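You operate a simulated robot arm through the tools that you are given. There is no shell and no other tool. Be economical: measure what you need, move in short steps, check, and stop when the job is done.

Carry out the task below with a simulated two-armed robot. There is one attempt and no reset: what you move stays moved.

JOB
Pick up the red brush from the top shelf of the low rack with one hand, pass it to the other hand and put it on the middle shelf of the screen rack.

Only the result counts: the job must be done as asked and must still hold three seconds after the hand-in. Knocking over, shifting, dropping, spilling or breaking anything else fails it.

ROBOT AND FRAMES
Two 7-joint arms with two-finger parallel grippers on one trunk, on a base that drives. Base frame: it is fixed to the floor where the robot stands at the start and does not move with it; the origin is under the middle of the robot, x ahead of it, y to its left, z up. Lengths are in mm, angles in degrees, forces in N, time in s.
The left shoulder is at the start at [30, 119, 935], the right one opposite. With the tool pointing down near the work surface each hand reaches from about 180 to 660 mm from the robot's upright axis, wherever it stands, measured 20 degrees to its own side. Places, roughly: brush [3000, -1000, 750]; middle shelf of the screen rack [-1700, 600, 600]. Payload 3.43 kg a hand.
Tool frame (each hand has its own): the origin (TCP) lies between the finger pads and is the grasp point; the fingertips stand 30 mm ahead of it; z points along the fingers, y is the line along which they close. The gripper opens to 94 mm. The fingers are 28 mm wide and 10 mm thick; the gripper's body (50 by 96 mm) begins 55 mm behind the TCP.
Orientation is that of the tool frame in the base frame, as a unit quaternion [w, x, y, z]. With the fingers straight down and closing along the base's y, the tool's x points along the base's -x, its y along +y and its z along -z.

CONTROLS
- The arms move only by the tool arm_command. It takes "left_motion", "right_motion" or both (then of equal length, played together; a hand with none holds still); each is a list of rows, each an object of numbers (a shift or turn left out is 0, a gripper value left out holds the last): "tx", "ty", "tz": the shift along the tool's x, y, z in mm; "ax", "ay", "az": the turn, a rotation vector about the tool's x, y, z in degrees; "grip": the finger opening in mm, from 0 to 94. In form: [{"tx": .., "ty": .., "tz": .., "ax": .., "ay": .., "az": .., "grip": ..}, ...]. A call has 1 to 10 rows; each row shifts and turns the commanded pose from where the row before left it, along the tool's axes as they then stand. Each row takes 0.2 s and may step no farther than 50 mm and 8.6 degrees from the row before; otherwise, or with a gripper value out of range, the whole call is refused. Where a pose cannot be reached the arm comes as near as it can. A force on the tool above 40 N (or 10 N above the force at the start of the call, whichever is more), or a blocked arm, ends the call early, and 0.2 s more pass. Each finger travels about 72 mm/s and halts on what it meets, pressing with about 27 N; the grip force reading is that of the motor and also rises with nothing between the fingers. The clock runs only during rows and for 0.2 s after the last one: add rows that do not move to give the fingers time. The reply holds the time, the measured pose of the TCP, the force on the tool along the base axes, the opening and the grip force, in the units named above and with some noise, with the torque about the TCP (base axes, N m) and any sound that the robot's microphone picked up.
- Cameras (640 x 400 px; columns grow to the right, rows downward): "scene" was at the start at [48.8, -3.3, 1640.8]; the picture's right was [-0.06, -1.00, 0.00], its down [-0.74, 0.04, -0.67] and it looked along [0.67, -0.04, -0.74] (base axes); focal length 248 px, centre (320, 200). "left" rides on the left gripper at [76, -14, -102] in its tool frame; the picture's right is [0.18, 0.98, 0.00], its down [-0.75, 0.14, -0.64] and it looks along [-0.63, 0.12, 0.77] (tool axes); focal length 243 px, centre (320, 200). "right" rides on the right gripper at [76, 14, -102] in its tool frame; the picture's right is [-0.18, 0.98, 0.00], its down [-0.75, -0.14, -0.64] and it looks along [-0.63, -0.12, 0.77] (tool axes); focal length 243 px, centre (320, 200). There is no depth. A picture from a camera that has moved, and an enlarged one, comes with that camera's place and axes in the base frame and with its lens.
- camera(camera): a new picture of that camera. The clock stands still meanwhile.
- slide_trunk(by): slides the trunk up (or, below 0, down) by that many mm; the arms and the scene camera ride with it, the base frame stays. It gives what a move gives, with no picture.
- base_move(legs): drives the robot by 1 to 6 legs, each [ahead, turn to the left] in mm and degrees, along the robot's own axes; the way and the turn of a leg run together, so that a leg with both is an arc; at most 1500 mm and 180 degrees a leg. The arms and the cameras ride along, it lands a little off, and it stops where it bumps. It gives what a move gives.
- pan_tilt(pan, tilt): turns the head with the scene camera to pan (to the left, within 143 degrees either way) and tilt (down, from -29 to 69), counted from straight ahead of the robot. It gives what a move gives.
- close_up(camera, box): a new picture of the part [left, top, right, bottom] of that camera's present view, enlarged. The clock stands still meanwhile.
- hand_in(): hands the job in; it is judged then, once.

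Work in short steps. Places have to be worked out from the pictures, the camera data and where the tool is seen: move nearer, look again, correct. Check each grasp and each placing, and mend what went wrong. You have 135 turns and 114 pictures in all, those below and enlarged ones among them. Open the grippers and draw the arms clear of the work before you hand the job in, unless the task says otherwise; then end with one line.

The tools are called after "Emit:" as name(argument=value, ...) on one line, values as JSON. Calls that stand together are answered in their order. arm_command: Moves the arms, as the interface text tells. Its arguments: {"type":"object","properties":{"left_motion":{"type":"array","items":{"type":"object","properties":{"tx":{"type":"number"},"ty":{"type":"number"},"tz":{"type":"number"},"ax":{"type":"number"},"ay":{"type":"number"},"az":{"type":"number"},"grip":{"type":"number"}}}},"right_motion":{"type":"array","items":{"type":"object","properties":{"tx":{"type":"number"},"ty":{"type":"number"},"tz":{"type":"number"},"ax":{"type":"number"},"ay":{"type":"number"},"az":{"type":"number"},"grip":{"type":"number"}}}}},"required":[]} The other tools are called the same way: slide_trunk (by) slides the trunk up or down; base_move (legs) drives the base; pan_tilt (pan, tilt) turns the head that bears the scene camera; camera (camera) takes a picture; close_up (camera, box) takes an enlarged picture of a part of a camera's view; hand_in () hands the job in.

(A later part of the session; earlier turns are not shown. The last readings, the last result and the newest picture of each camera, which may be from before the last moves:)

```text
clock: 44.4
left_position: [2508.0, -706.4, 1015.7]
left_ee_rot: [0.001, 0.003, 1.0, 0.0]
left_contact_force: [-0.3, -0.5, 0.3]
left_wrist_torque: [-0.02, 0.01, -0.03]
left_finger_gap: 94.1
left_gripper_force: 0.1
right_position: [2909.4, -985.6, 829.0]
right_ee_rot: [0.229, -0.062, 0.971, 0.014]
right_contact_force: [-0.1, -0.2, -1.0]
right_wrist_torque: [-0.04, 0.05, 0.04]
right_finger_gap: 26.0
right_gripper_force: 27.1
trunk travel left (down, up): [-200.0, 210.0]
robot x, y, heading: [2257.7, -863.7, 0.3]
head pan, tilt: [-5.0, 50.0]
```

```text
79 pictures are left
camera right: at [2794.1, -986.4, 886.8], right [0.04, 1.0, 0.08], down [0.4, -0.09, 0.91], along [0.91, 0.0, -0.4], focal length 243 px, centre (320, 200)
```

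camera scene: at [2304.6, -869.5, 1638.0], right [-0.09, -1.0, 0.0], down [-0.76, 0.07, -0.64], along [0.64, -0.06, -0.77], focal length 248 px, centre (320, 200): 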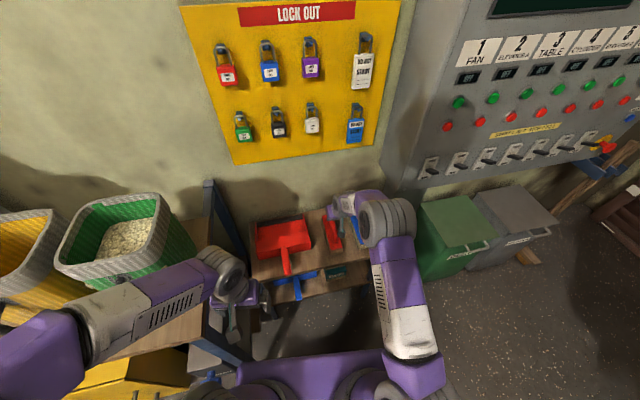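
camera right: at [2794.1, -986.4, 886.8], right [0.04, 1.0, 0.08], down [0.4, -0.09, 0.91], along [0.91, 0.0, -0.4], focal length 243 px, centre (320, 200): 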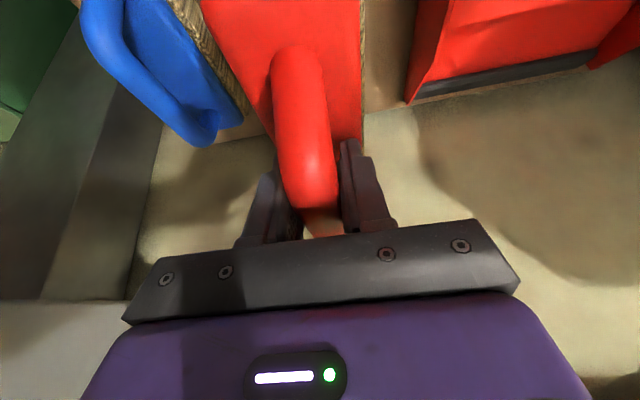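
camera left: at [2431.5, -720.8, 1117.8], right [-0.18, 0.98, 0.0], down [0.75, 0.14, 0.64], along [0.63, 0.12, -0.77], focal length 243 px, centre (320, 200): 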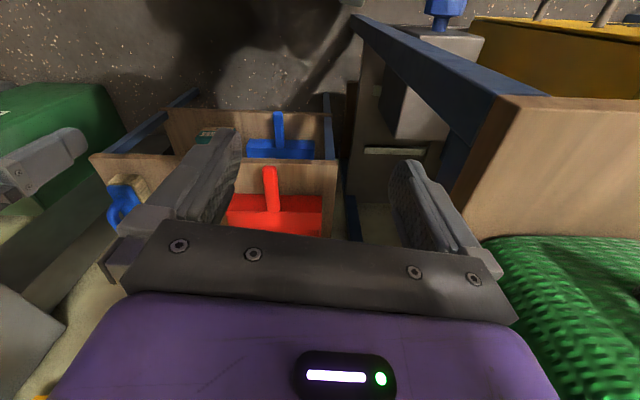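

The brush is lifted clear. I back the base away from the racks into open floor for the handover.

Emit:
base_move(legs=[[-500, 0]])

Emit:
pan_tilt(pan=-5, tilt=45)

Emit:
camera(camera="scene")

```text
clock: 47.4
left_position: [2003.3, -708.6, 1015.3]
left_ee_rot: [0.0, -0.001, 1.0, 0.0]
left_contact_force: [-0.7, 1.0, 0.9]
left_wrist_torque: [0.02, -0.02, -0.02]
left_finger_gap: 93.8
left_gripper_force: 0.1
right_position: [2404.9, -985.3, 829.6]
right_ee_rot: [0.229, -0.064, 0.971, 0.015]
right_contact_force: [0.0, -0.9, -2.4]
right_wrist_torque: [0.03, 0.03, 0.01]
right_finger_gap: 26.0
right_gripper_force: 26.6
trunk travel left (down, up): [-200.0, 210.0]
robot x, y, heading: [1753.3, -866.0, 0.3]
head pan, tilt: [-5.0, 50.0]
```

```text
clock: 48.0
left_position: [2004.5, -707.4, 1014.7]
left_ee_rot: [0.0, 0.0, 1.0, 0.0]
left_contact_force: [0.3, 0.1, 0.0]
left_wrist_torque: [-0.03, 0.02, -0.04]
left_finger_gap: 94.0
left_gripper_force: 0.0
right_position: [2405.4, -983.1, 829.8]
right_ee_rot: [0.229, -0.063, 0.971, 0.015]
right_contact_force: [-0.5, 0.4, -1.9]
right_wrist_torque: [-0.02, 0.08, -0.03]
right_finger_gap: 25.6
right_gripper_force: 26.7
trunk travel left (down, up): [-200.0, 210.0]
robot x, y, heading: [1754.1, -865.6, 0.3]
head pan, tilt: [-5.0, 45.0]
```

```text
78 pictures are left
camera scene: at [1806.0, -871.7, 1644.8], right [-0.08, -1.0, 0.0], down [-0.71, 0.06, -0.71], along [0.7, -0.06, -0.71], focal length 248 px, centre (320, 200)
```

scene: 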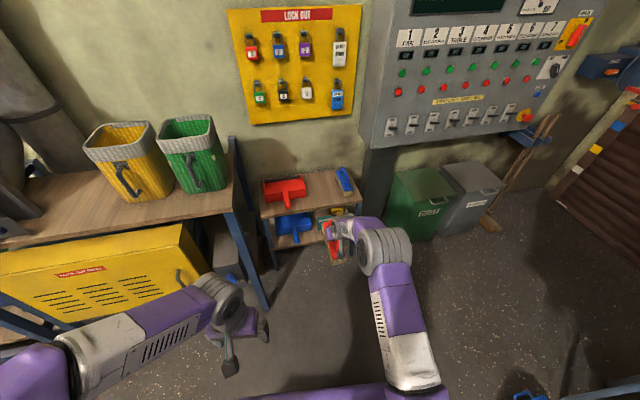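

All else is undisturbed. I draw the right hand back to in front of the robot, then turn it 82° so the brush lies across, with its free end toward the left hand.

Emit:
arm_command(right_motion=[{"tx": 35.6, "ty": 9.9, "tz": -20.3}, {"tx": 35.6, "ty": 9.9, "tz": -20.3}, {"tx": 35.6, "ty": 9.9, "tz": -20.3}, {"tx": 35.6, "ty": 9.9, "tz": -20.3}, {"tx": 35.6, "ty": 9.9, "tz": -20.3}, {"tx": 35.6, "ty": 9.9, "tz": -20.3}, {}])

Emit:
arm_command(right_motion=[{"ax": -3.47, "az": -7.43}, {"ax": -3.47, "az": -7.43}, {"ax": -3.47, "az": -7.43}, {"ax": -3.47, "az": -7.43}, {"ax": -3.47, "az": -7.43}, {"ax": -3.47, "az": -7.43}, {"ax": -3.47, "az": -7.43}, {"ax": -3.47, "az": -7.43}, {"ax": -3.47, "az": -7.43}, {"ax": -3.47, "az": -7.43}])

Emit:
pan_tilt(pan=0, tilt=62)

Emit:
camera(camera="scene")

Emit:
camera(camera="left")

```text
clock: 49.6
left_position: [2002.9, -707.7, 1015.9]
left_ee_rot: [0.0, 0.0, 1.0, 0.0]
left_contact_force: [-0.5, 0.5, 1.1]
left_wrist_torque: [-0.02, 0.01, 0.0]
left_finger_gap: 94.3
left_gripper_force: 0.1
right_position: [2155.5, -956.1, 843.0]
right_ee_rot: [0.23, -0.064, 0.971, 0.015]
right_contact_force: [0.1, -0.7, -1.2]
right_wrist_torque: [0.01, 0.05, 0.0]
right_finger_gap: 25.7
right_gripper_force: 27.0
trunk travel left (down, up): [-200.0, 210.0]
robot x, y, heading: [1758.3, -868.5, 0.2]
head pan, tilt: [-5.0, 45.0]
```

```text
clock: 51.9
left_position: [2003.0, -708.3, 1016.7]
left_ee_rot: [0.0, 0.0, 1.0, 0.0]
left_contact_force: [0.1, -0.2, -0.2]
left_wrist_torque: [0.02, 0.01, 0.01]
left_finger_gap: 94.2
left_gripper_force: 0.1
right_position: [2155.2, -957.4, 842.9]
right_ee_rot: [0.164, -0.69, 0.691, 0.144]
right_contact_force: [0.3, -0.2, -1.0]
right_wrist_torque: [-0.05, 0.02, 0.0]
right_finger_gap: 25.9
right_gripper_force: 26.8
trunk travel left (down, up): [-200.0, 210.0]
robot x, y, heading: [1753.5, -866.8, 0.0]
head pan, tilt: [-5.0, 45.0]
```

```text
clock: 52.6
left_position: [2004.8, -708.2, 1015.7]
left_ee_rot: [-0.001, 0.0, 1.0, 0.0]
left_contact_force: [-0.3, -0.2, 0.4]
left_wrist_torque: [0.0, 0.04, 0.02]
left_finger_gap: 94.0
left_gripper_force: 0.1
right_position: [2153.8, -957.1, 842.0]
right_ee_rot: [0.164, -0.689, 0.69, 0.146]
right_contact_force: [-0.5, 0.3, -2.4]
right_wrist_torque: [-0.07, -0.01, -0.01]
right_finger_gap: 25.8
right_gripper_force: 27.0
trunk travel left (down, up): [-200.0, 210.0]
robot x, y, heading: [1756.6, -868.5, 0.4]
head pan, tilt: [0.0, 62.0]
```

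```text
77 pictures are left
camera scene: at [1789.1, -864.8, 1623.1], right [0.01, -1.0, 0.0], down [-0.88, 0.0, -0.47], along [0.47, 0.0, -0.88], focal length 248 px, centre (320, 200)
```

scene: 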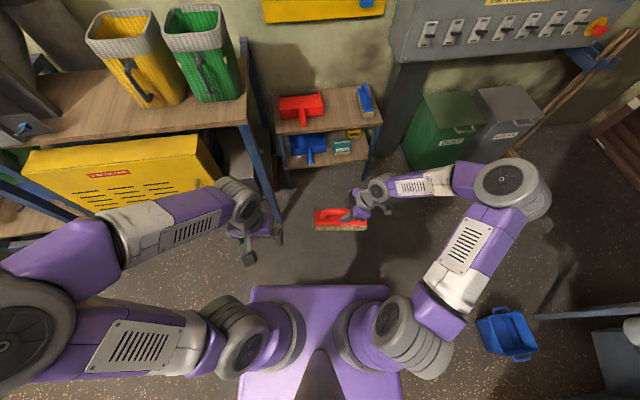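

```text
76 pictures are left
camera left: at [1927.1, -722.0, 1117.7], right [-0.18, 0.98, 0.0], down [0.75, 0.14, 0.64], along [0.63, 0.12, -0.77], focal length 243 px, centre (320, 200)
```

left: 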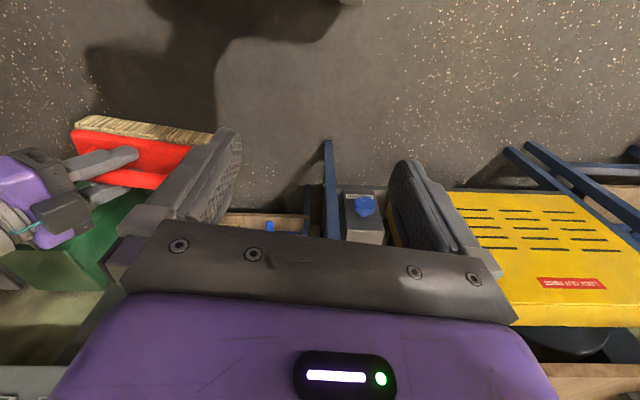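

Emit:
close_up(camera="scene", box=[290, 170, 418, 250])

```text
5.00 times, centred on (354, 210) of scene
camera zoom: at [1789.1, -864.8, 1623.1], right [0.01, -1.0, 0.0], down [-0.88, 0.0, -0.47], along [0.47, 0.0, -0.88], focal length 1239 px, centre (150, 150)
```

zoom: 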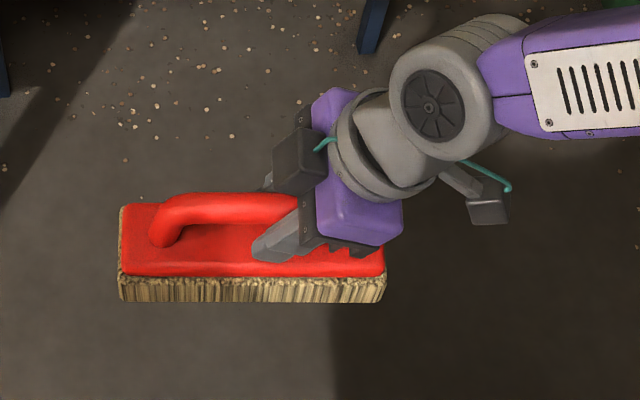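

The brush lies level across, spanning y −842 to −1031. The right TCP is at y −957 and the free handle stretch is about y −883 to −930. I turn the left hand 90° with its camera outward and lean it left, mirroring the right one.

Emit:
arm_command(left_motion=[{"az": 8.5}, {"az": 8.5}, {"az": 8.5}, {"az": 8.5}, {"az": 8.5}, {"az": 8.5}, {"az": 8.5}, {"az": 8.5}, {"az": 8.5}, {"az": 8.5, "grip": 70}])

Emit:
arm_command(left_motion=[{"az": 5}, {"ay": -8.3}, {"ay": -8.3}, {"ay": -8.3}, {"tx": -20, "ty": 38, "tz": 10}, {"tx": -20, "ty": 38, "tz": 10}, {"tx": -20, "ty": 38, "tz": 10}, {"tx": -20, "ty": 38, "tz": 10}])

Emit:
camera(camera="scene")

Emit:
camera(camera="left")

```text
clock: 54.9
left_position: [2004.1, -706.9, 1014.9]
left_ee_rot: [0.0, 0.677, 0.736, 0.0]
left_contact_force: [0.2, 0.8, 0.1]
left_wrist_torque: [0.03, 0.0, 0.02]
left_finger_gap: 70.1
left_gripper_force: 0.1
right_position: [2155.0, -957.5, 841.5]
right_ee_rot: [0.164, -0.689, 0.691, 0.145]
right_contact_force: [-0.1, 0.1, -1.6]
right_wrist_torque: [-0.02, -0.01, 0.01]
right_finger_gap: 25.6
right_gripper_force: 26.9
trunk travel left (down, up): [-200.0, 210.0]
robot x, y, heading: [1752.5, -863.9, 0.2]
head pan, tilt: [0.0, 62.0]
```

```text
clock: 56.6
left_position: [2156.5, -798.9, 1011.1]
left_ee_rot: [0.152, 0.691, 0.69, -0.153]
left_contact_force: [-0.1, 0.7, -0.3]
left_wrist_torque: [-0.05, 0.05, -0.01]
left_finger_gap: 70.0
left_gripper_force: 0.0
right_position: [2155.2, -959.7, 842.2]
right_ee_rot: [0.163, -0.689, 0.691, 0.146]
right_contact_force: [-0.2, -0.8, -2.2]
right_wrist_torque: [-0.02, 0.01, 0.0]
right_finger_gap: 25.6
right_gripper_force: 27.0
trunk travel left (down, up): [-200.0, 210.0]
robot x, y, heading: [1757.1, -866.3, 0.4]
head pan, tilt: [0.0, 62.0]
```

```text
74 pictures are left
camera scene: at [1790.2, -865.2, 1623.0], right [0.01, -1.0, 0.0], down [-0.88, 0.0, -0.47], along [0.47, 0.0, -0.88], focal length 248 px, centre (320, 200)
```

scene: 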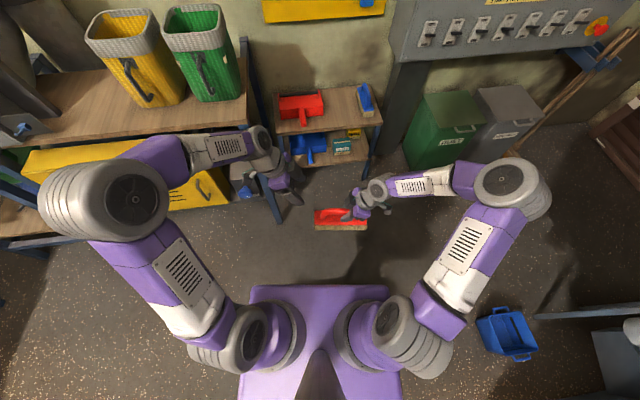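

```text
73 pictures are left
camera left: at [2141.2, -686.9, 1072.0], right [0.98, 0.17, -0.08], down [0.14, -0.41, 0.9], along [0.12, -0.9, -0.43], focal length 243 px, centre (320, 200)
```

left: 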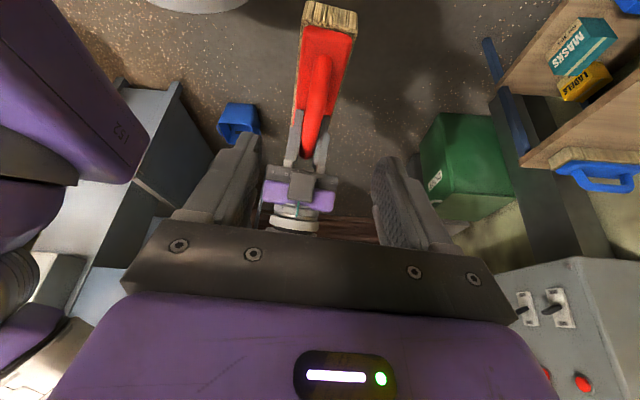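

The orientation is right and the handle lies at x ≈ 2157 between the fingers. I move to the hover point and part of the way along the tool axis.

Emit:
arm_command(left_motion=[{"tx": -8, "tz": 35}, {"tx": -7, "tz": 35}, {"tz": 35}, {"tz": 30}])

Emit:
close_up(camera="scene", box=[258, 160, 418, 260])

Emit:
camera(camera="left")

Emit:
camera(camera="right")

```text
clock: 57.6
left_position: [2156.5, -868.4, 894.8]
left_ee_rot: [0.153, 0.69, 0.69, -0.153]
left_contact_force: [-0.5, 0.3, -0.2]
left_wrist_torque: [-0.02, -0.03, 0.01]
left_finger_gap: 69.9
left_gripper_force: 0.1
right_position: [2154.5, -958.2, 842.8]
right_ee_rot: [0.163, -0.689, 0.691, 0.144]
right_contact_force: [0.2, -0.6, -2.4]
right_wrist_torque: [-0.06, 0.02, -0.01]
right_finger_gap: 26.0
right_gripper_force: 26.2
trunk travel left (down, up): [-200.0, 210.0]
robot x, y, heading: [1756.5, -866.4, 0.7]
head pan, tilt: [0.0, 62.0]
```

```text
4.00 times, centred on (338, 210) of scene
camera zoom: at [1789.4, -864.9, 1623.1], right [0.01, -1.0, 0.0], down [-0.88, 0.0, -0.47], along [0.47, 0.0, -0.88], focal length 991 px, centre (248, 160)
```

zoom: 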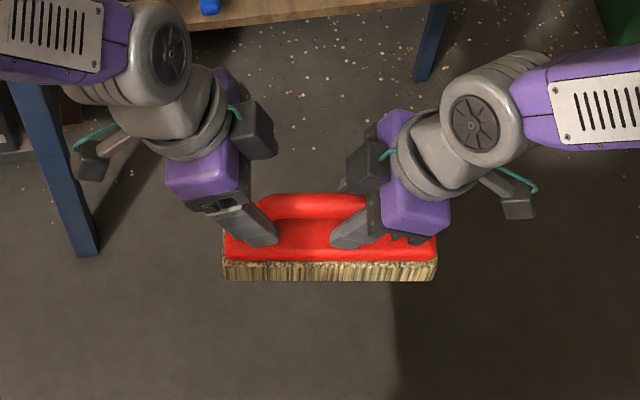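

```text
71 pictures are left
camera left: at [2141.4, -756.3, 955.9], right [0.98, 0.17, -0.08], down [0.14, -0.41, 0.9], along [0.12, -0.9, -0.43], focal length 243 px, centre (320, 200)
```

left: 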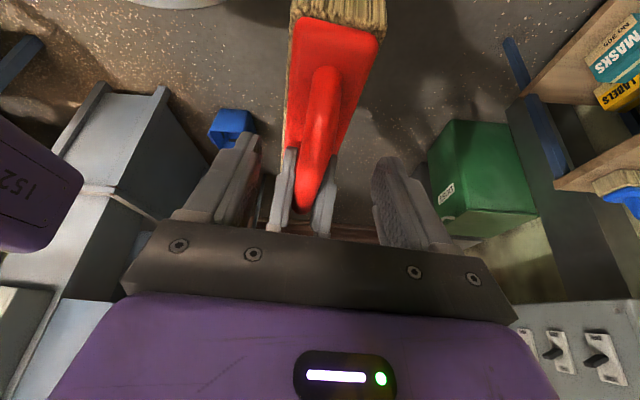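

```text
70 pictures are left
camera right: at [2137.8, -1070.8, 902.0], right [-0.98, 0.18, 0.05], down [0.12, 0.41, 0.91], along [0.14, 0.9, -0.42], focal length 243 px, centre (320, 200)
```

right: 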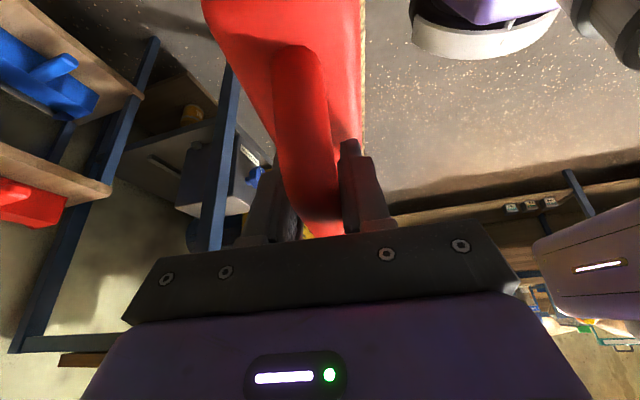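

The approach is well lined up: the handle is between the left fingers and the tips are clear of the right fingers. I advance the last 50 mm in short steps.

Emit:
arm_command(left_motion=[{"tx": 1, "tz": 13}, {"tx": 1, "tz": 13}, {"tx": 1, "tz": 10}, {"tx": 1, "tz": 8}, {"tz": 5}])

Emit:
close_up(camera="scene", box=[258, 160, 418, 260])

Emit:
camera(camera="left")

```text
clock: 58.9
left_position: [2157.7, -884.0, 850.9]
left_ee_rot: [0.153, 0.69, 0.69, -0.152]
left_contact_force: [-0.1, 0.2, -1.4]
left_wrist_torque: [0.01, 0.04, 0.02]
left_finger_gap: 69.9
left_gripper_force: 0.0
right_position: [2153.5, -958.5, 842.4]
right_ee_rot: [0.164, -0.689, 0.691, 0.144]
right_contact_force: [0.2, 0.0, -1.9]
right_wrist_torque: [-0.01, 0.01, -0.03]
right_finger_gap: 25.9
right_gripper_force: 27.1
trunk travel left (down, up): [-200.0, 210.0]
robot x, y, heading: [1751.8, -865.5, 0.2]
head pan, tilt: [0.0, 62.0]
```

```text
4.00 times, centred on (338, 210) of scene
camera zoom: at [1789.1, -864.7, 1623.1], right [0.01, -1.0, 0.0], down [-0.88, 0.0, -0.47], along [0.47, 0.0, -0.88], focal length 991 px, centre (248, 160)
```

zoom: 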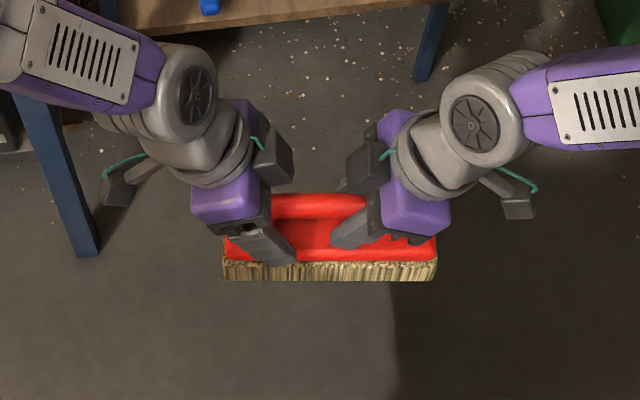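

```text
68 pictures are left
camera left: at [2141.7, -772.2, 911.1], right [0.98, 0.17, -0.08], down [0.14, -0.41, 0.9], along [0.12, -0.9, -0.43], focal length 243 px, centre (320, 200)
```

left: 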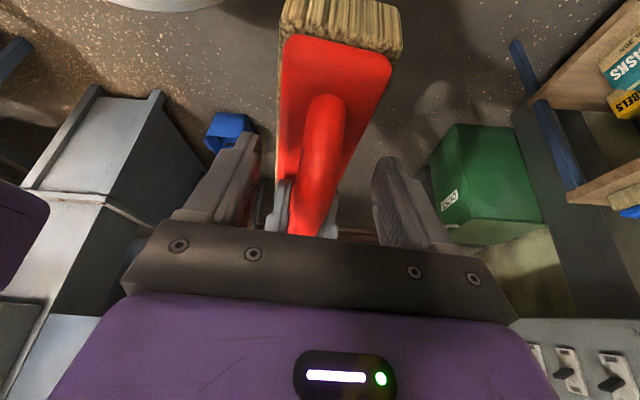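

The handle is centred, but the grip would be near its bend. I move 9 mm farther along the handle and 6 mm down, then close.

Emit:
arm_command(left_motion=[{"tx": -3, "tz": 5}, {"tx": -2.6, "tz": 4}, {"grip": 5}, {}, {}, {}, {}, {}])

Emit:
camera(camera="left")

Emit:
close_up(camera="scene", box=[258, 160, 418, 260])

```text
clock: 60.6
left_position: [2155.8, -892.8, 844.1]
left_ee_rot: [0.152, 0.691, 0.69, -0.154]
left_contact_force: [-9.7, 0.7, 3.4]
left_wrist_torque: [-0.07, -0.18, -0.52]
left_finger_gap: 25.9
left_gripper_force: 27.3
right_position: [2154.7, -958.2, 842.9]
right_ee_rot: [0.164, -0.688, 0.691, 0.145]
right_contact_force: [10.7, 0.0, -5.5]
right_wrist_torque: [-0.16, 0.2, -0.13]
right_finger_gap: 26.0
right_gripper_force: 27.0
trunk travel left (down, up): [-200.0, 210.0]
robot x, y, heading: [1752.4, -863.4, 0.6]
head pan, tilt: [0.0, 62.0]
```

```text
67 pictures are left
camera left: at [2140.9, -781.2, 905.2], right [0.98, 0.16, -0.08], down [0.14, -0.41, 0.9], along [0.12, -0.9, -0.43], focal length 243 px, centre (320, 200)
```

left: 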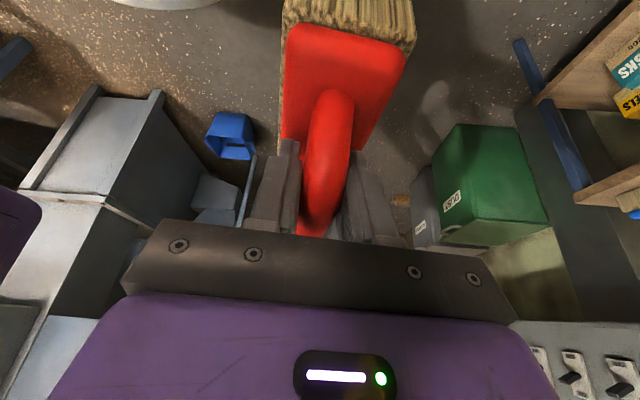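

```text
4.00 times, centred on (338, 210) of scene
camera zoom: at [1789.1, -864.7, 1623.1], right [0.01, -1.0, 0.0], down [-0.88, 0.0, -0.47], along [0.47, 0.0, -0.88], focal length 991 px, centre (248, 160)
```

zoom: 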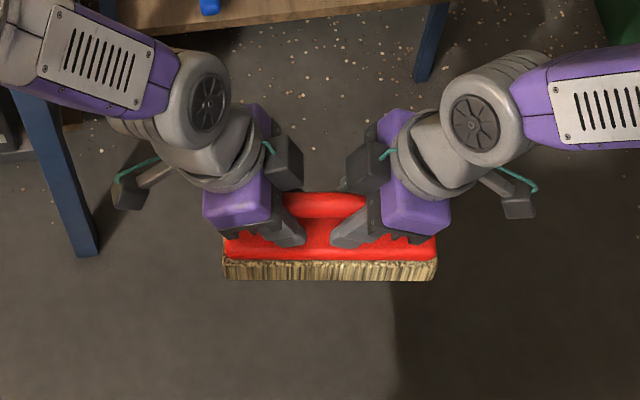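

Both hands hold the handle at 26 mm. About 10 N of side load shows a small x mismatch, so I relieve it by 3 mm and then open the right hand.

Emit:
arm_command(left_motion=[{"ty": -1.5}, {"ty": -1}, {}])

Emit:
arm_command(right_motion=[{"grip": 32}, {}, {"grip": 50}, {}, {}])

Emit:
camera(camera="left")

```text
clock: 61.5
left_position: [2154.1, -893.7, 845.3]
left_ee_rot: [0.152, 0.69, 0.691, -0.153]
left_contact_force: [-1.4, -1.3, -4.4]
left_wrist_torque: [0.24, -0.09, -0.22]
left_finger_gap: 25.9
left_gripper_force: 27.2
right_position: [2154.6, -957.3, 843.2]
right_ee_rot: [0.165, -0.689, 0.69, 0.146]
right_contact_force: [1.7, 1.3, 3.4]
right_wrist_torque: [0.1, 0.11, 0.17]
right_finger_gap: 25.8
right_gripper_force: 27.2
trunk travel left (down, up): [-200.0, 210.0]
robot x, y, heading: [1755.5, -868.3, 0.4]
head pan, tilt: [0.0, 62.0]
```

```text
clock: 62.6
left_position: [2154.1, -892.3, 843.9]
left_ee_rot: [0.152, 0.691, 0.69, -0.153]
left_contact_force: [0.2, -0.5, 0.3]
left_wrist_torque: [0.07, 0.02, 0.01]
left_finger_gap: 25.7
left_gripper_force: 26.8
right_position: [2153.2, -955.9, 843.3]
right_ee_rot: [0.163, -0.689, 0.691, 0.144]
right_contact_force: [-0.5, -0.1, 0.8]
right_wrist_torque: [0.02, -0.02, 0.0]
right_finger_gap: 50.1
right_gripper_force: 0.1
trunk travel left (down, up): [-200.0, 210.0]
robot x, y, heading: [1754.6, -862.8, 0.1]
head pan, tilt: [0.0, 62.0]
```

```text
65 pictures are left
camera left: at [2138.7, -780.9, 905.4], right [0.98, 0.17, -0.08], down [0.14, -0.41, 0.9], along [0.12, -0.9, -0.43], focal length 243 px, centre (320, 200)
```

left: 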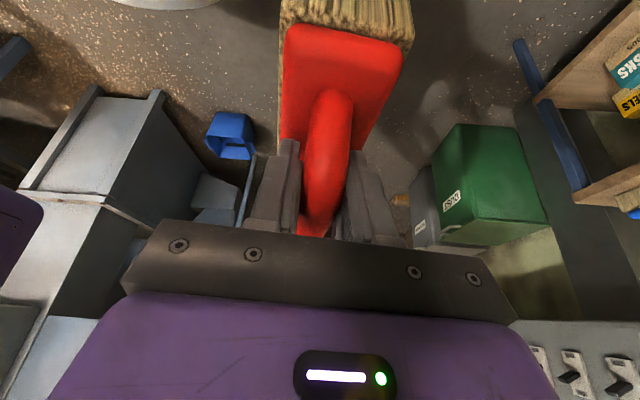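

The left hand now has the brush, and it hasn't shifted. I retract the right hand along its own axis.

Emit:
arm_command(right_motion=[{"tz": -15}, {"tz": -30}, {"tz": -40}, {"tz": -40}, {"tz": -30, "tx": 30}, {"tx": 40}])

Emit:
camera(camera="right")

Emit:
camera(camera="scene")

```text
clock: 64.0
left_position: [2154.6, -892.9, 844.1]
left_ee_rot: [0.152, 0.691, 0.69, -0.152]
left_contact_force: [-0.8, -0.4, 0.4]
left_wrist_torque: [0.07, 0.01, 0.0]
left_finger_gap: 25.8
left_gripper_force: 26.9
right_position: [2151.5, -1086.9, 952.5]
right_ee_rot: [0.164, -0.69, 0.69, 0.145]
right_contact_force: [-0.9, -0.5, 0.6]
right_wrist_torque: [0.0, -0.02, 0.03]
right_finger_gap: 50.0
right_gripper_force: 0.1
trunk travel left (down, up): [-200.0, 210.0]
robot x, y, heading: [1755.9, -866.5, 0.3]
head pan, tilt: [0.0, 62.0]
```

```text
64 pictures are left
camera right: at [2135.0, -1199.8, 1012.7], right [-0.98, 0.17, 0.05], down [0.12, 0.41, 0.91], along [0.14, 0.9, -0.42], focal length 243 px, centre (320, 200)
```

right: 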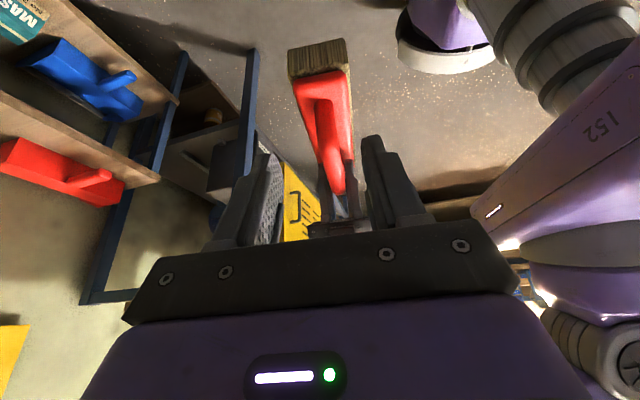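

```text
63 pictures are left
camera scene: at [1789.6, -865.6, 1623.0], right [0.01, -1.0, 0.0], down [-0.88, 0.0, -0.47], along [0.47, 0.0, -0.88], focal length 248 px, centre (320, 200)
```

scene: 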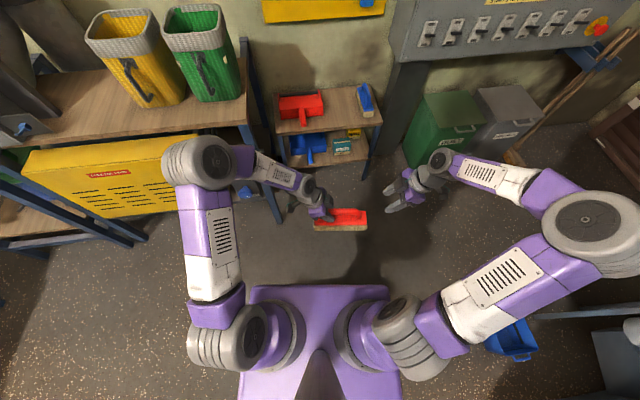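

The handover succeeded. I tuck the right hand back to its downward orientation before driving.

Emit:
arm_command(right_motion=[{"ax": 3.47, "az": 7.43}, {"ax": 3.47, "az": 7.43}, {"ax": 3.47, "az": 7.43}, {"ax": 3.47, "az": 7.43}, {"ax": 3.47, "az": 7.43}, {"ax": 3.47, "az": 7.43}, {"ax": 3.47, "az": 7.43}, {"ax": 3.47, "az": 7.43}, {"ax": 3.47, "az": 7.43}, {"ax": 3.47, "az": 7.43}])

Emit:
arm_command(right_motion=[{"ay": 8.3}, {"ay": 8.3}, {"ay": 8.3}, {"tx": 40, "tz": -20}, {"tx": 40, "tz": -20}, {"tx": 30, "tz": -20}])

Emit:
camera(camera="scene")

```text
clock: 66.2
left_position: [2153.4, -892.2, 844.6]
left_ee_rot: [0.152, 0.691, 0.69, -0.152]
left_contact_force: [-0.1, 0.5, -0.9]
left_wrist_torque: [0.07, 0.04, 0.03]
left_finger_gap: 25.8
left_gripper_force: 27.5
right_position: [2150.3, -1086.2, 953.1]
right_ee_rot: [0.229, -0.063, 0.971, 0.014]
right_contact_force: [-0.7, 0.3, -0.3]
right_wrist_torque: [0.01, -0.04, -0.02]
right_finger_gap: 50.3
right_gripper_force: 0.1
trunk travel left (down, up): [-200.0, 210.0]
robot x, y, heading: [1754.6, -866.2, 0.2]
head pan, tilt: [0.0, 62.0]
```

```text
clock: 67.7
left_position: [2152.0, -893.4, 845.7]
left_ee_rot: [0.153, 0.691, 0.69, -0.152]
left_contact_force: [-0.8, -0.5, -0.2]
left_wrist_torque: [0.06, -0.04, 0.0]
left_finger_gap: 25.5
left_gripper_force: 27.1
right_position: [2037.5, -1102.8, 1010.0]
right_ee_rot: [0.015, -0.065, 0.998, 0.001]
right_contact_force: [-0.7, 0.4, 0.2]
right_wrist_torque: [0.02, -0.02, 0.0]
right_finger_gap: 50.0
right_gripper_force: 0.0
trunk travel left (down, up): [-200.0, 210.0]
robot x, y, heading: [1753.2, -867.0, 0.3]
head pan, tilt: [0.0, 62.0]
```

```text
62 pictures are left
camera scene: at [1787.3, -865.0, 1623.1], right [0.01, -1.0, 0.0], down [-0.88, 0.0, -0.47], along [0.47, 0.0, -0.88], focal length 248 px, centre (320, 200)
```

scene: 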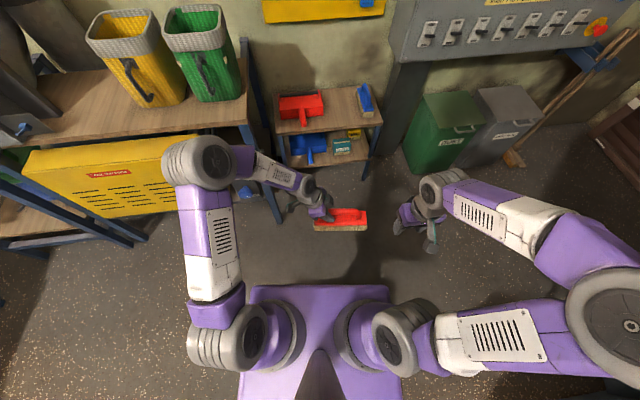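

The right elbow sticks out, so I bring that hand inward and forward a bit, above brush height, to narrow it.

Emit:
arm_command(right_motion=[{"tx": -12, "ty": 25, "az": 3.6}, {"tx": -12, "ty": 25, "az": 3.6}, {"tx": -12, "ty": 20}, {"tx": -12}])

Emit:
base_move(legs=[[0, 156]])

Emit:
pan_tilt(pan=0, tilt=30)

Emit:
camera(camera="scene")

```text
clock: 68.7
left_position: [2153.9, -893.5, 844.8]
left_ee_rot: [0.153, 0.69, 0.691, -0.153]
left_contact_force: [0.4, 0.0, -0.4]
left_wrist_torque: [0.06, 0.0, 0.03]
left_finger_gap: 25.8
left_gripper_force: 27.0
right_position: [2081.2, -1029.0, 1010.5]
right_ee_rot: [0.014, -0.003, 1.0, 0.002]
right_contact_force: [-0.1, -0.2, 0.0]
right_wrist_torque: [0.0, -0.04, 0.0]
right_finger_gap: 50.0
right_gripper_force: 0.1
trunk travel left (down, up): [-200.0, 210.0]
robot x, y, heading: [1758.0, -869.5, 0.3]
head pan, tilt: [0.0, 62.0]
```

```text
clock: 75.4
left_position: [1403.4, -673.3, 845.0]
left_ee_rot: [0.182, -0.525, 0.824, 0.116]
left_contact_force: [0.2, -0.1, 1.2]
left_wrist_torque: [-0.08, 0.07, 0.02]
left_finger_gap: 26.0
left_gripper_force: 26.9
right_position: [1527.5, -580.4, 1010.3]
right_ee_rot: [-0.001, 0.977, -0.214, -0.014]
right_contact_force: [0.9, 0.1, 1.2]
right_wrist_torque: [-0.01, -0.01, -0.01]
right_finger_gap: 50.0
right_gripper_force: 0.1
trunk travel left (down, up): [-200.0, 210.0]
robot x, y, heading: [1756.1, -869.3, 155.2]
head pan, tilt: [0.0, 62.0]
```

```text
clock: 76.4
left_position: [1404.5, -673.6, 845.4]
left_ee_rot: [0.182, -0.525, 0.823, 0.117]
left_contact_force: [0.6, -0.3, -1.1]
left_wrist_torque: [-0.07, 0.03, 0.0]
left_finger_gap: 25.6
left_gripper_force: 26.8
right_position: [1526.4, -580.6, 1011.0]
right_ee_rot: [-0.001, 0.977, -0.214, -0.014]
right_contact_force: [0.0, -0.4, 0.6]
right_wrist_torque: [0.01, 0.03, 0.03]
right_finger_gap: 50.0
right_gripper_force: 0.1
trunk travel left (down, up): [-200.0, 210.0]
robot x, y, heading: [1757.6, -865.5, 155.3]
head pan, tilt: [0.0, 30.0]
```

```text
61 pictures are left
camera scene: at [1699.5, -839.6, 1667.4], right [0.42, 0.91, 0.0], down [0.46, -0.21, -0.87], along [-0.79, 0.36, -0.5], focal length 248 px, centre (320, 200)
```

scene: 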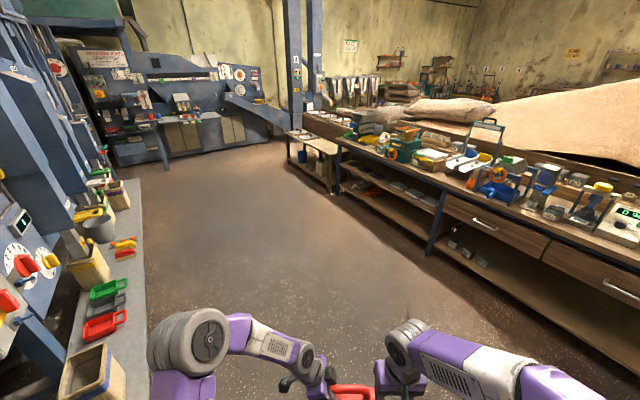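

The corridor is clear. I drive along it toward the screen rack (ahead, on the right side), then stop and look.

Emit:
base_move(legs=[[1500, 0], [0, 15], [1300, 0]])

Emit:
pan_tilt(pan=-50, tilt=40)

Emit:
camera(camera="scene")

```text
clock: 90.8
left_position: [-1291.6, -41.6, 844.8]
left_ee_rot: [0.162, -0.646, 0.732, 0.143]
left_contact_force: [0.1, -0.1, -0.2]
left_wrist_torque: [-0.1, 0.01, 0.01]
left_finger_gap: 25.6
left_gripper_force: 27.7
right_position: [-1201.7, 84.7, 1009.8]
right_ee_rot: [0.001, 0.998, -0.06, -0.015]
right_contact_force: [-0.6, 0.5, 0.0]
right_wrist_torque: [0.01, 0.02, 0.02]
right_finger_gap: 50.2
right_gripper_force: 0.1
trunk travel left (down, up): [-200.0, 210.0]
robot x, y, heading: [-895.3, -116.9, 173.2]
head pan, tilt: [0.0, 30.0]
```

```text
clock: 92.0
left_position: [-1290.3, -39.9, 844.2]
left_ee_rot: [0.162, -0.646, 0.732, 0.143]
left_contact_force: [0.2, -0.8, -0.2]
left_wrist_torque: [-0.09, -0.02, -0.02]
left_finger_gap: 25.5
left_gripper_force: 27.5
right_position: [-1201.4, 84.3, 1010.7]
right_ee_rot: [0.001, 0.998, -0.059, -0.014]
right_contact_force: [1.1, -0.7, 1.6]
right_wrist_torque: [-0.02, 0.01, 0.0]
right_finger_gap: 49.9
right_gripper_force: 0.2
trunk travel left (down, up): [-200.0, 210.0]
robot x, y, heading: [-899.4, -119.2, 173.3]
head pan, tilt: [-50.0, 40.0]
```

```text
60 pictures are left
camera scene: at [-915.1, -47.8, 1652.1], right [0.84, 0.55, 0.0], down [0.35, -0.54, -0.77], along [-0.42, 0.64, -0.64], focal length 248 px, centre (320, 200)
```

scene: 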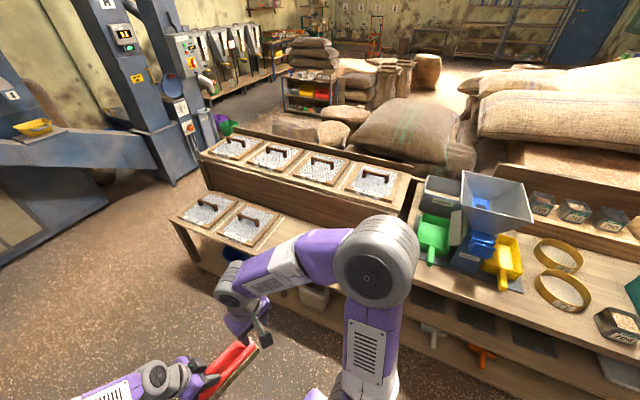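

The middle shelf is free to the right of its two screens, about x −1700 to −1080, with the front edge near y 500 there. I drive straight on, turn square to the rack and look before moving in.

Emit:
base_move(legs=[[530, 0], [0, -74]])

Emit:
pan_tilt(pan=0, tilt=45)

Emit:
camera(camera="scene")

Emit:
camera(camera="right")

```text
clock: 98.3
left_position: [-1455.7, 345.4, 843.6]
left_ee_rot: [0.215, -0.069, 0.974, 0.015]
left_contact_force: [-0.3, 0.0, 0.1]
left_wrist_torque: [0.01, 0.12, -0.02]
left_finger_gap: 25.9
left_gripper_force: 27.5
right_position: [-1311.1, 292.0, 1010.6]
right_ee_rot: [-0.008, 0.757, -0.653, -0.011]
right_contact_force: [0.5, -0.1, 0.2]
right_wrist_torque: [-0.01, 0.0, -0.01]
right_finger_gap: 49.8
right_gripper_force: 0.1
trunk travel left (down, up): [-200.0, 210.0]
robot x, y, heading: [-1429.3, -51.4, 98.3]
head pan, tilt: [-50.0, 40.0]
```

```text
clock: 99.5
left_position: [-1455.2, 345.0, 844.8]
left_ee_rot: [0.216, -0.069, 0.974, 0.015]
left_contact_force: [0.1, -0.7, -0.4]
left_wrist_torque: [0.01, 0.11, -0.01]
left_finger_gap: 26.0
left_gripper_force: 26.7
right_position: [-1310.6, 292.7, 1011.0]
right_ee_rot: [-0.008, 0.757, -0.654, -0.012]
right_contact_force: [0.0, -0.2, -0.4]
right_wrist_torque: [-0.05, -0.04, -0.01]
right_finger_gap: 50.0
right_gripper_force: 0.2
trunk travel left (down, up): [-200.0, 210.0]
robot x, y, heading: [-1431.6, -55.2, 98.2]
head pan, tilt: [0.0, 45.0]
```

```text
59 pictures are left
camera scene: at [-1433.7, -1.4, 1644.9], right [0.99, 0.15, 0.0], down [0.1, -0.7, -0.71], along [-0.1, 0.7, -0.71], focal length 248 px, centre (320, 200)
```

scene: 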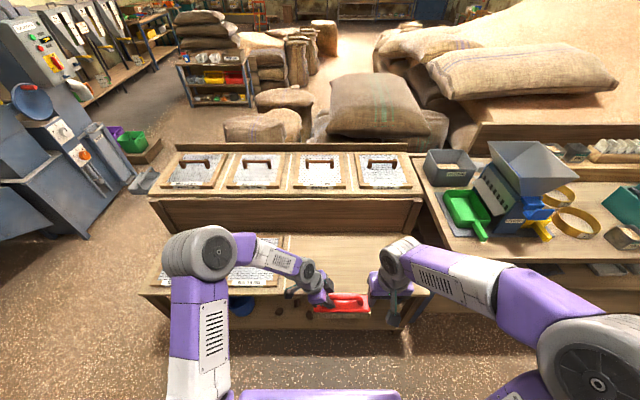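

```text
58 pictures are left
camera right: at [-1313.6, 211.2, 1110.8], right [-1.0, 0.04, 0.01], down [0.03, 0.75, 0.66], along [0.02, 0.66, -0.75], focal length 243 px, centre (320, 200)
```

right: 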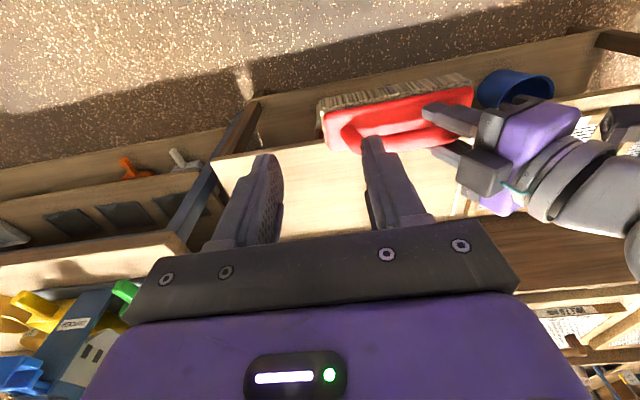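

I'm square to the rack. The shelf depth runs from about y 470 to 800 at this x, and the screens' right edge is near x −1690, so a brush centred near (−1450, 630) has room. I drive in 190 mm.

Emit:
base_move(legs=[[190, 0]])

Emit:
pan_tilt(pan=0, tilt=55)

Emit:
camera(camera="scene")

Emit:
camera(camera="left")

Emit:
camera(camera="right")

```text
clock: 101.0
left_position: [-1485.4, 535.5, 844.8]
left_ee_rot: [0.215, -0.069, 0.974, 0.014]
left_contact_force: [-0.1, 0.3, 0.3]
left_wrist_torque: [-0.03, 0.08, 0.0]
left_finger_gap: 25.8
left_gripper_force: 26.9
right_position: [-1340.9, 483.2, 1010.2]
right_ee_rot: [-0.008, 0.758, -0.652, -0.011]
right_contact_force: [-0.1, 0.9, -0.1]
right_wrist_torque: [-0.03, -0.02, 0.02]
right_finger_gap: 50.2
right_gripper_force: 0.0
trunk travel left (down, up): [-200.0, 210.0]
robot x, y, heading: [-1454.0, 132.2, 98.5]
head pan, tilt: [0.0, 45.0]
```

```text
clock: 101.7
left_position: [-1485.3, 534.2, 845.5]
left_ee_rot: [0.215, -0.07, 0.974, 0.015]
left_contact_force: [-0.6, -0.2, 0.5]
left_wrist_torque: [-0.03, 0.06, -0.01]
left_finger_gap: 25.9
left_gripper_force: 26.5
right_position: [-1339.9, 480.0, 1010.3]
right_ee_rot: [-0.008, 0.758, -0.652, -0.012]
right_contact_force: [0.6, 0.6, 0.5]
right_wrist_torque: [-0.01, -0.02, 0.01]
right_finger_gap: 50.1
right_gripper_force: 0.0
trunk travel left (down, up): [-200.0, 210.0]
robot x, y, heading: [-1455.9, 133.9, 98.5]
head pan, tilt: [0.0, 55.0]
```

```text
57 pictures are left
camera scene: at [-1460.8, 178.6, 1631.5], right [0.99, 0.15, 0.0], down [0.12, -0.81, -0.57], along [-0.09, 0.57, -0.82], focal length 248 px, centre (320, 200)
```

scene: 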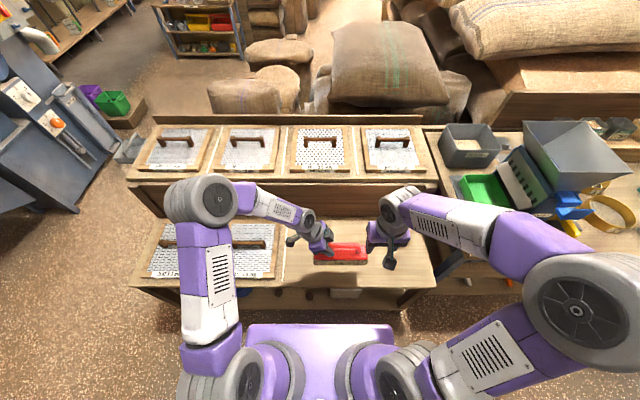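

```text
56 pictures are left
camera left: at [-1595.1, 504.0, 905.4], right [-0.31, 0.95, -0.08], down [0.39, 0.2, 0.9], along [0.87, 0.24, -0.43], focal length 243 px, centre (320, 200)
```

left: 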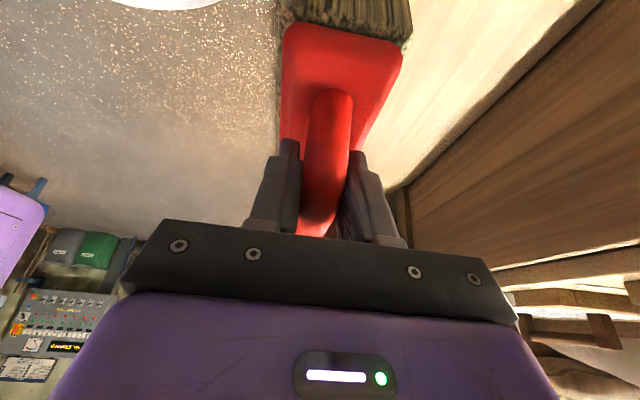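

```text
55 pictures are left
camera right: at [-1342.2, 400.4, 1110.9], right [-1.0, 0.04, 0.01], down [0.03, 0.75, 0.66], along [0.02, 0.66, -0.75], focal length 243 px, centre (320, 200)
```

right: 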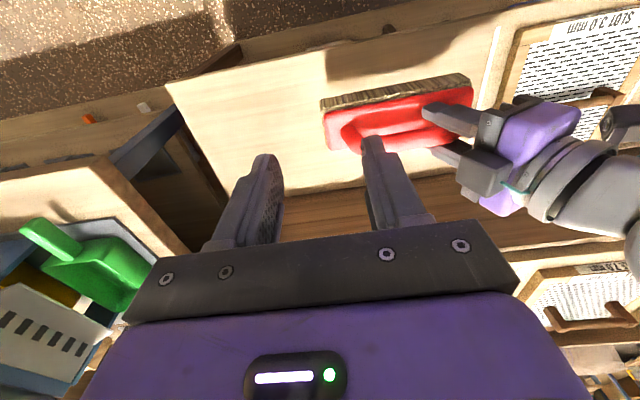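

From two right-camera views the shelf surface is at z ≈ 552 and its front edge near y 470 here. I move the brush 100 mm farther over the shelf, then down about 130 mm.

Emit:
arm_command(left_motion=[{"ty": 34}, {"ty": 34}, {"ty": 32}, {"tz": 29.5, "tx": 13.7}, {"tz": 29.5, "tx": 13.7}, {"tz": 29.5, "tx": 13.7}, {"tz": 29.5, "tx": 13.7}])

Emit:
camera(camera="scene")

Emit:
camera(camera="left")

Emit:
camera(camera="right")

```text
clock: 103.3
left_position: [-1498.4, 633.9, 716.4]
left_ee_rot: [0.215, -0.071, 0.974, 0.016]
left_contact_force: [0.4, 0.1, 0.5]
left_wrist_torque: [-0.04, 0.07, 0.01]
left_finger_gap: 25.6
left_gripper_force: 27.0
right_position: [-1340.4, 481.1, 1010.6]
right_ee_rot: [-0.007, 0.757, -0.653, -0.013]
right_contact_force: [0.0, -0.3, -0.1]
right_wrist_torque: [-0.03, 0.0, 0.02]
right_finger_gap: 49.8
right_gripper_force: 0.0
trunk travel left (down, up): [-200.0, 210.0]
robot x, y, heading: [-1455.2, 132.0, 98.4]
head pan, tilt: [0.0, 55.0]
```

```text
54 pictures are left
camera scene: at [-1460.9, 179.3, 1631.4], right [0.99, 0.15, 0.0], down [0.12, -0.81, -0.57], along [-0.09, 0.57, -0.82], focal length 248 px, centre (320, 200)
```

scene: 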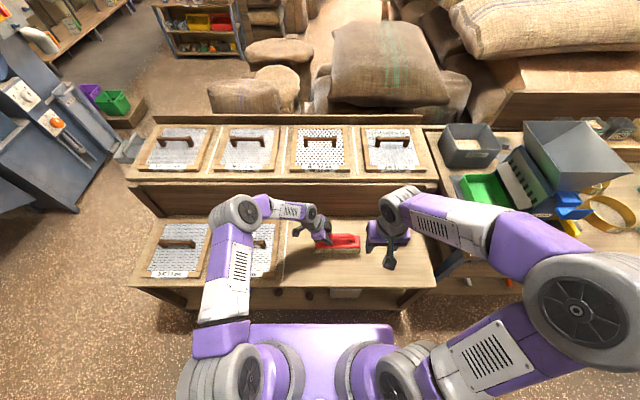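

```text
53 pictures are left
camera left: at [-1608.3, 604.4, 776.4], right [-0.31, 0.95, -0.08], down [0.39, 0.2, 0.9], along [0.87, 0.25, -0.43], focal length 243 px, centre (320, 200)
```

left: 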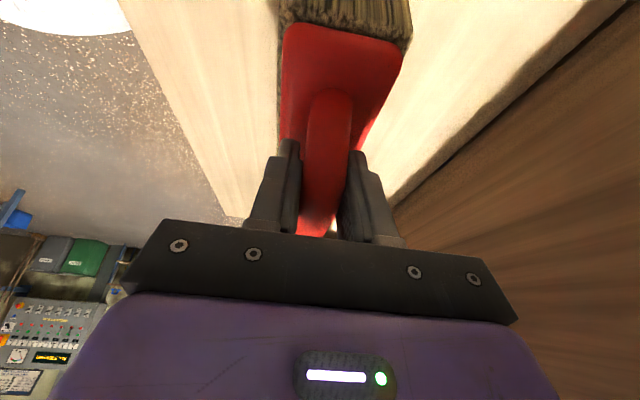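

```text
52 pictures are left
camera right: at [-1342.3, 400.9, 1110.8], right [-1.0, 0.04, 0.01], down [0.03, 0.75, 0.66], along [0.02, 0.66, -0.75], focal length 243 px, centre (320, 200)
```

right: 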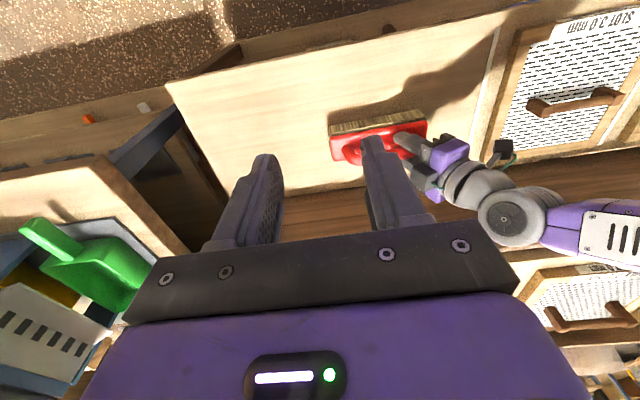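

The brush is over free shelf, centred between the front edge and the riser. I descend further in small steps until the force shows contact.

Emit:
arm_command(left_motion=[{"tz": 18, "tx": 8.4}, {"tz": 13.6, "tx": 6.3}, {"tz": 9, "tx": 4.2}, {"tz": 4.5, "tx": 2.1}, {"tz": 4.5, "tx": 2.1}])

Emit:
close_up(camera="scene", box=[250, 190, 410, 290])

Emit:
close_up(camera="right", box=[300, 80, 500, 205])

```text
clock: 104.4
left_position: [-1496.5, 636.3, 670.7]
left_ee_rot: [0.217, -0.07, 0.973, 0.017]
left_contact_force: [-2.0, -5.3, 14.0]
left_wrist_torque: [-0.17, 0.34, 0.08]
left_finger_gap: 25.8
left_gripper_force: 26.9
right_position: [-1341.1, 481.6, 1010.9]
right_ee_rot: [-0.008, 0.757, -0.653, -0.011]
right_contact_force: [-0.1, 0.7, -0.3]
right_wrist_torque: [-0.01, 0.03, 0.02]
right_finger_gap: 50.1
right_gripper_force: 0.1
trunk travel left (down, up): [-200.0, 210.0]
robot x, y, heading: [-1456.5, 133.4, 98.6]
head pan, tilt: [0.0, 55.0]
stopped in row 5 (left hand): the force on the tool passed its limit at 47 N (the readings are from after the stop); the commanded pose is now the measured one
```

```text
4.00 times, centred on (330, 240) of scene
camera zoom: at [-1460.9, 177.5, 1631.5], right [0.99, 0.15, 0.0], down [0.12, -0.81, -0.57], along [-0.09, 0.57, -0.82], focal length 991 px, centre (280, 40)
```

zoom: 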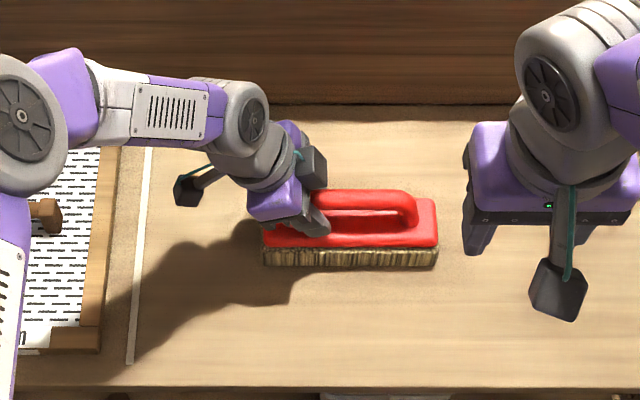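

```text
3.20 times, centred on (400, 142) of right
camera zoom: at [-1342.4, 399.7, 1111.1], right [-1.0, 0.04, 0.01], down [0.03, 0.75, 0.66], along [0.02, 0.66, -0.75], focal length 776 px, centre (64, 384)
```

zoom: 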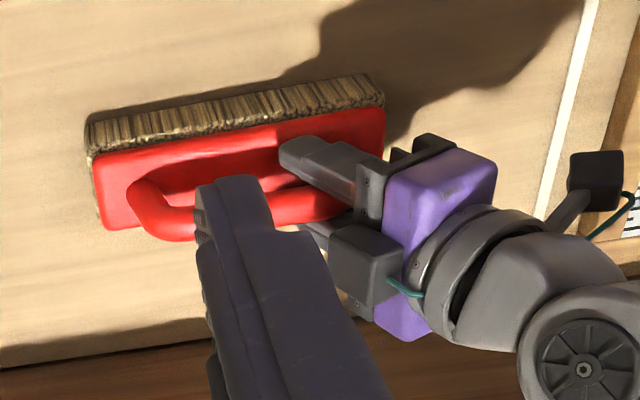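

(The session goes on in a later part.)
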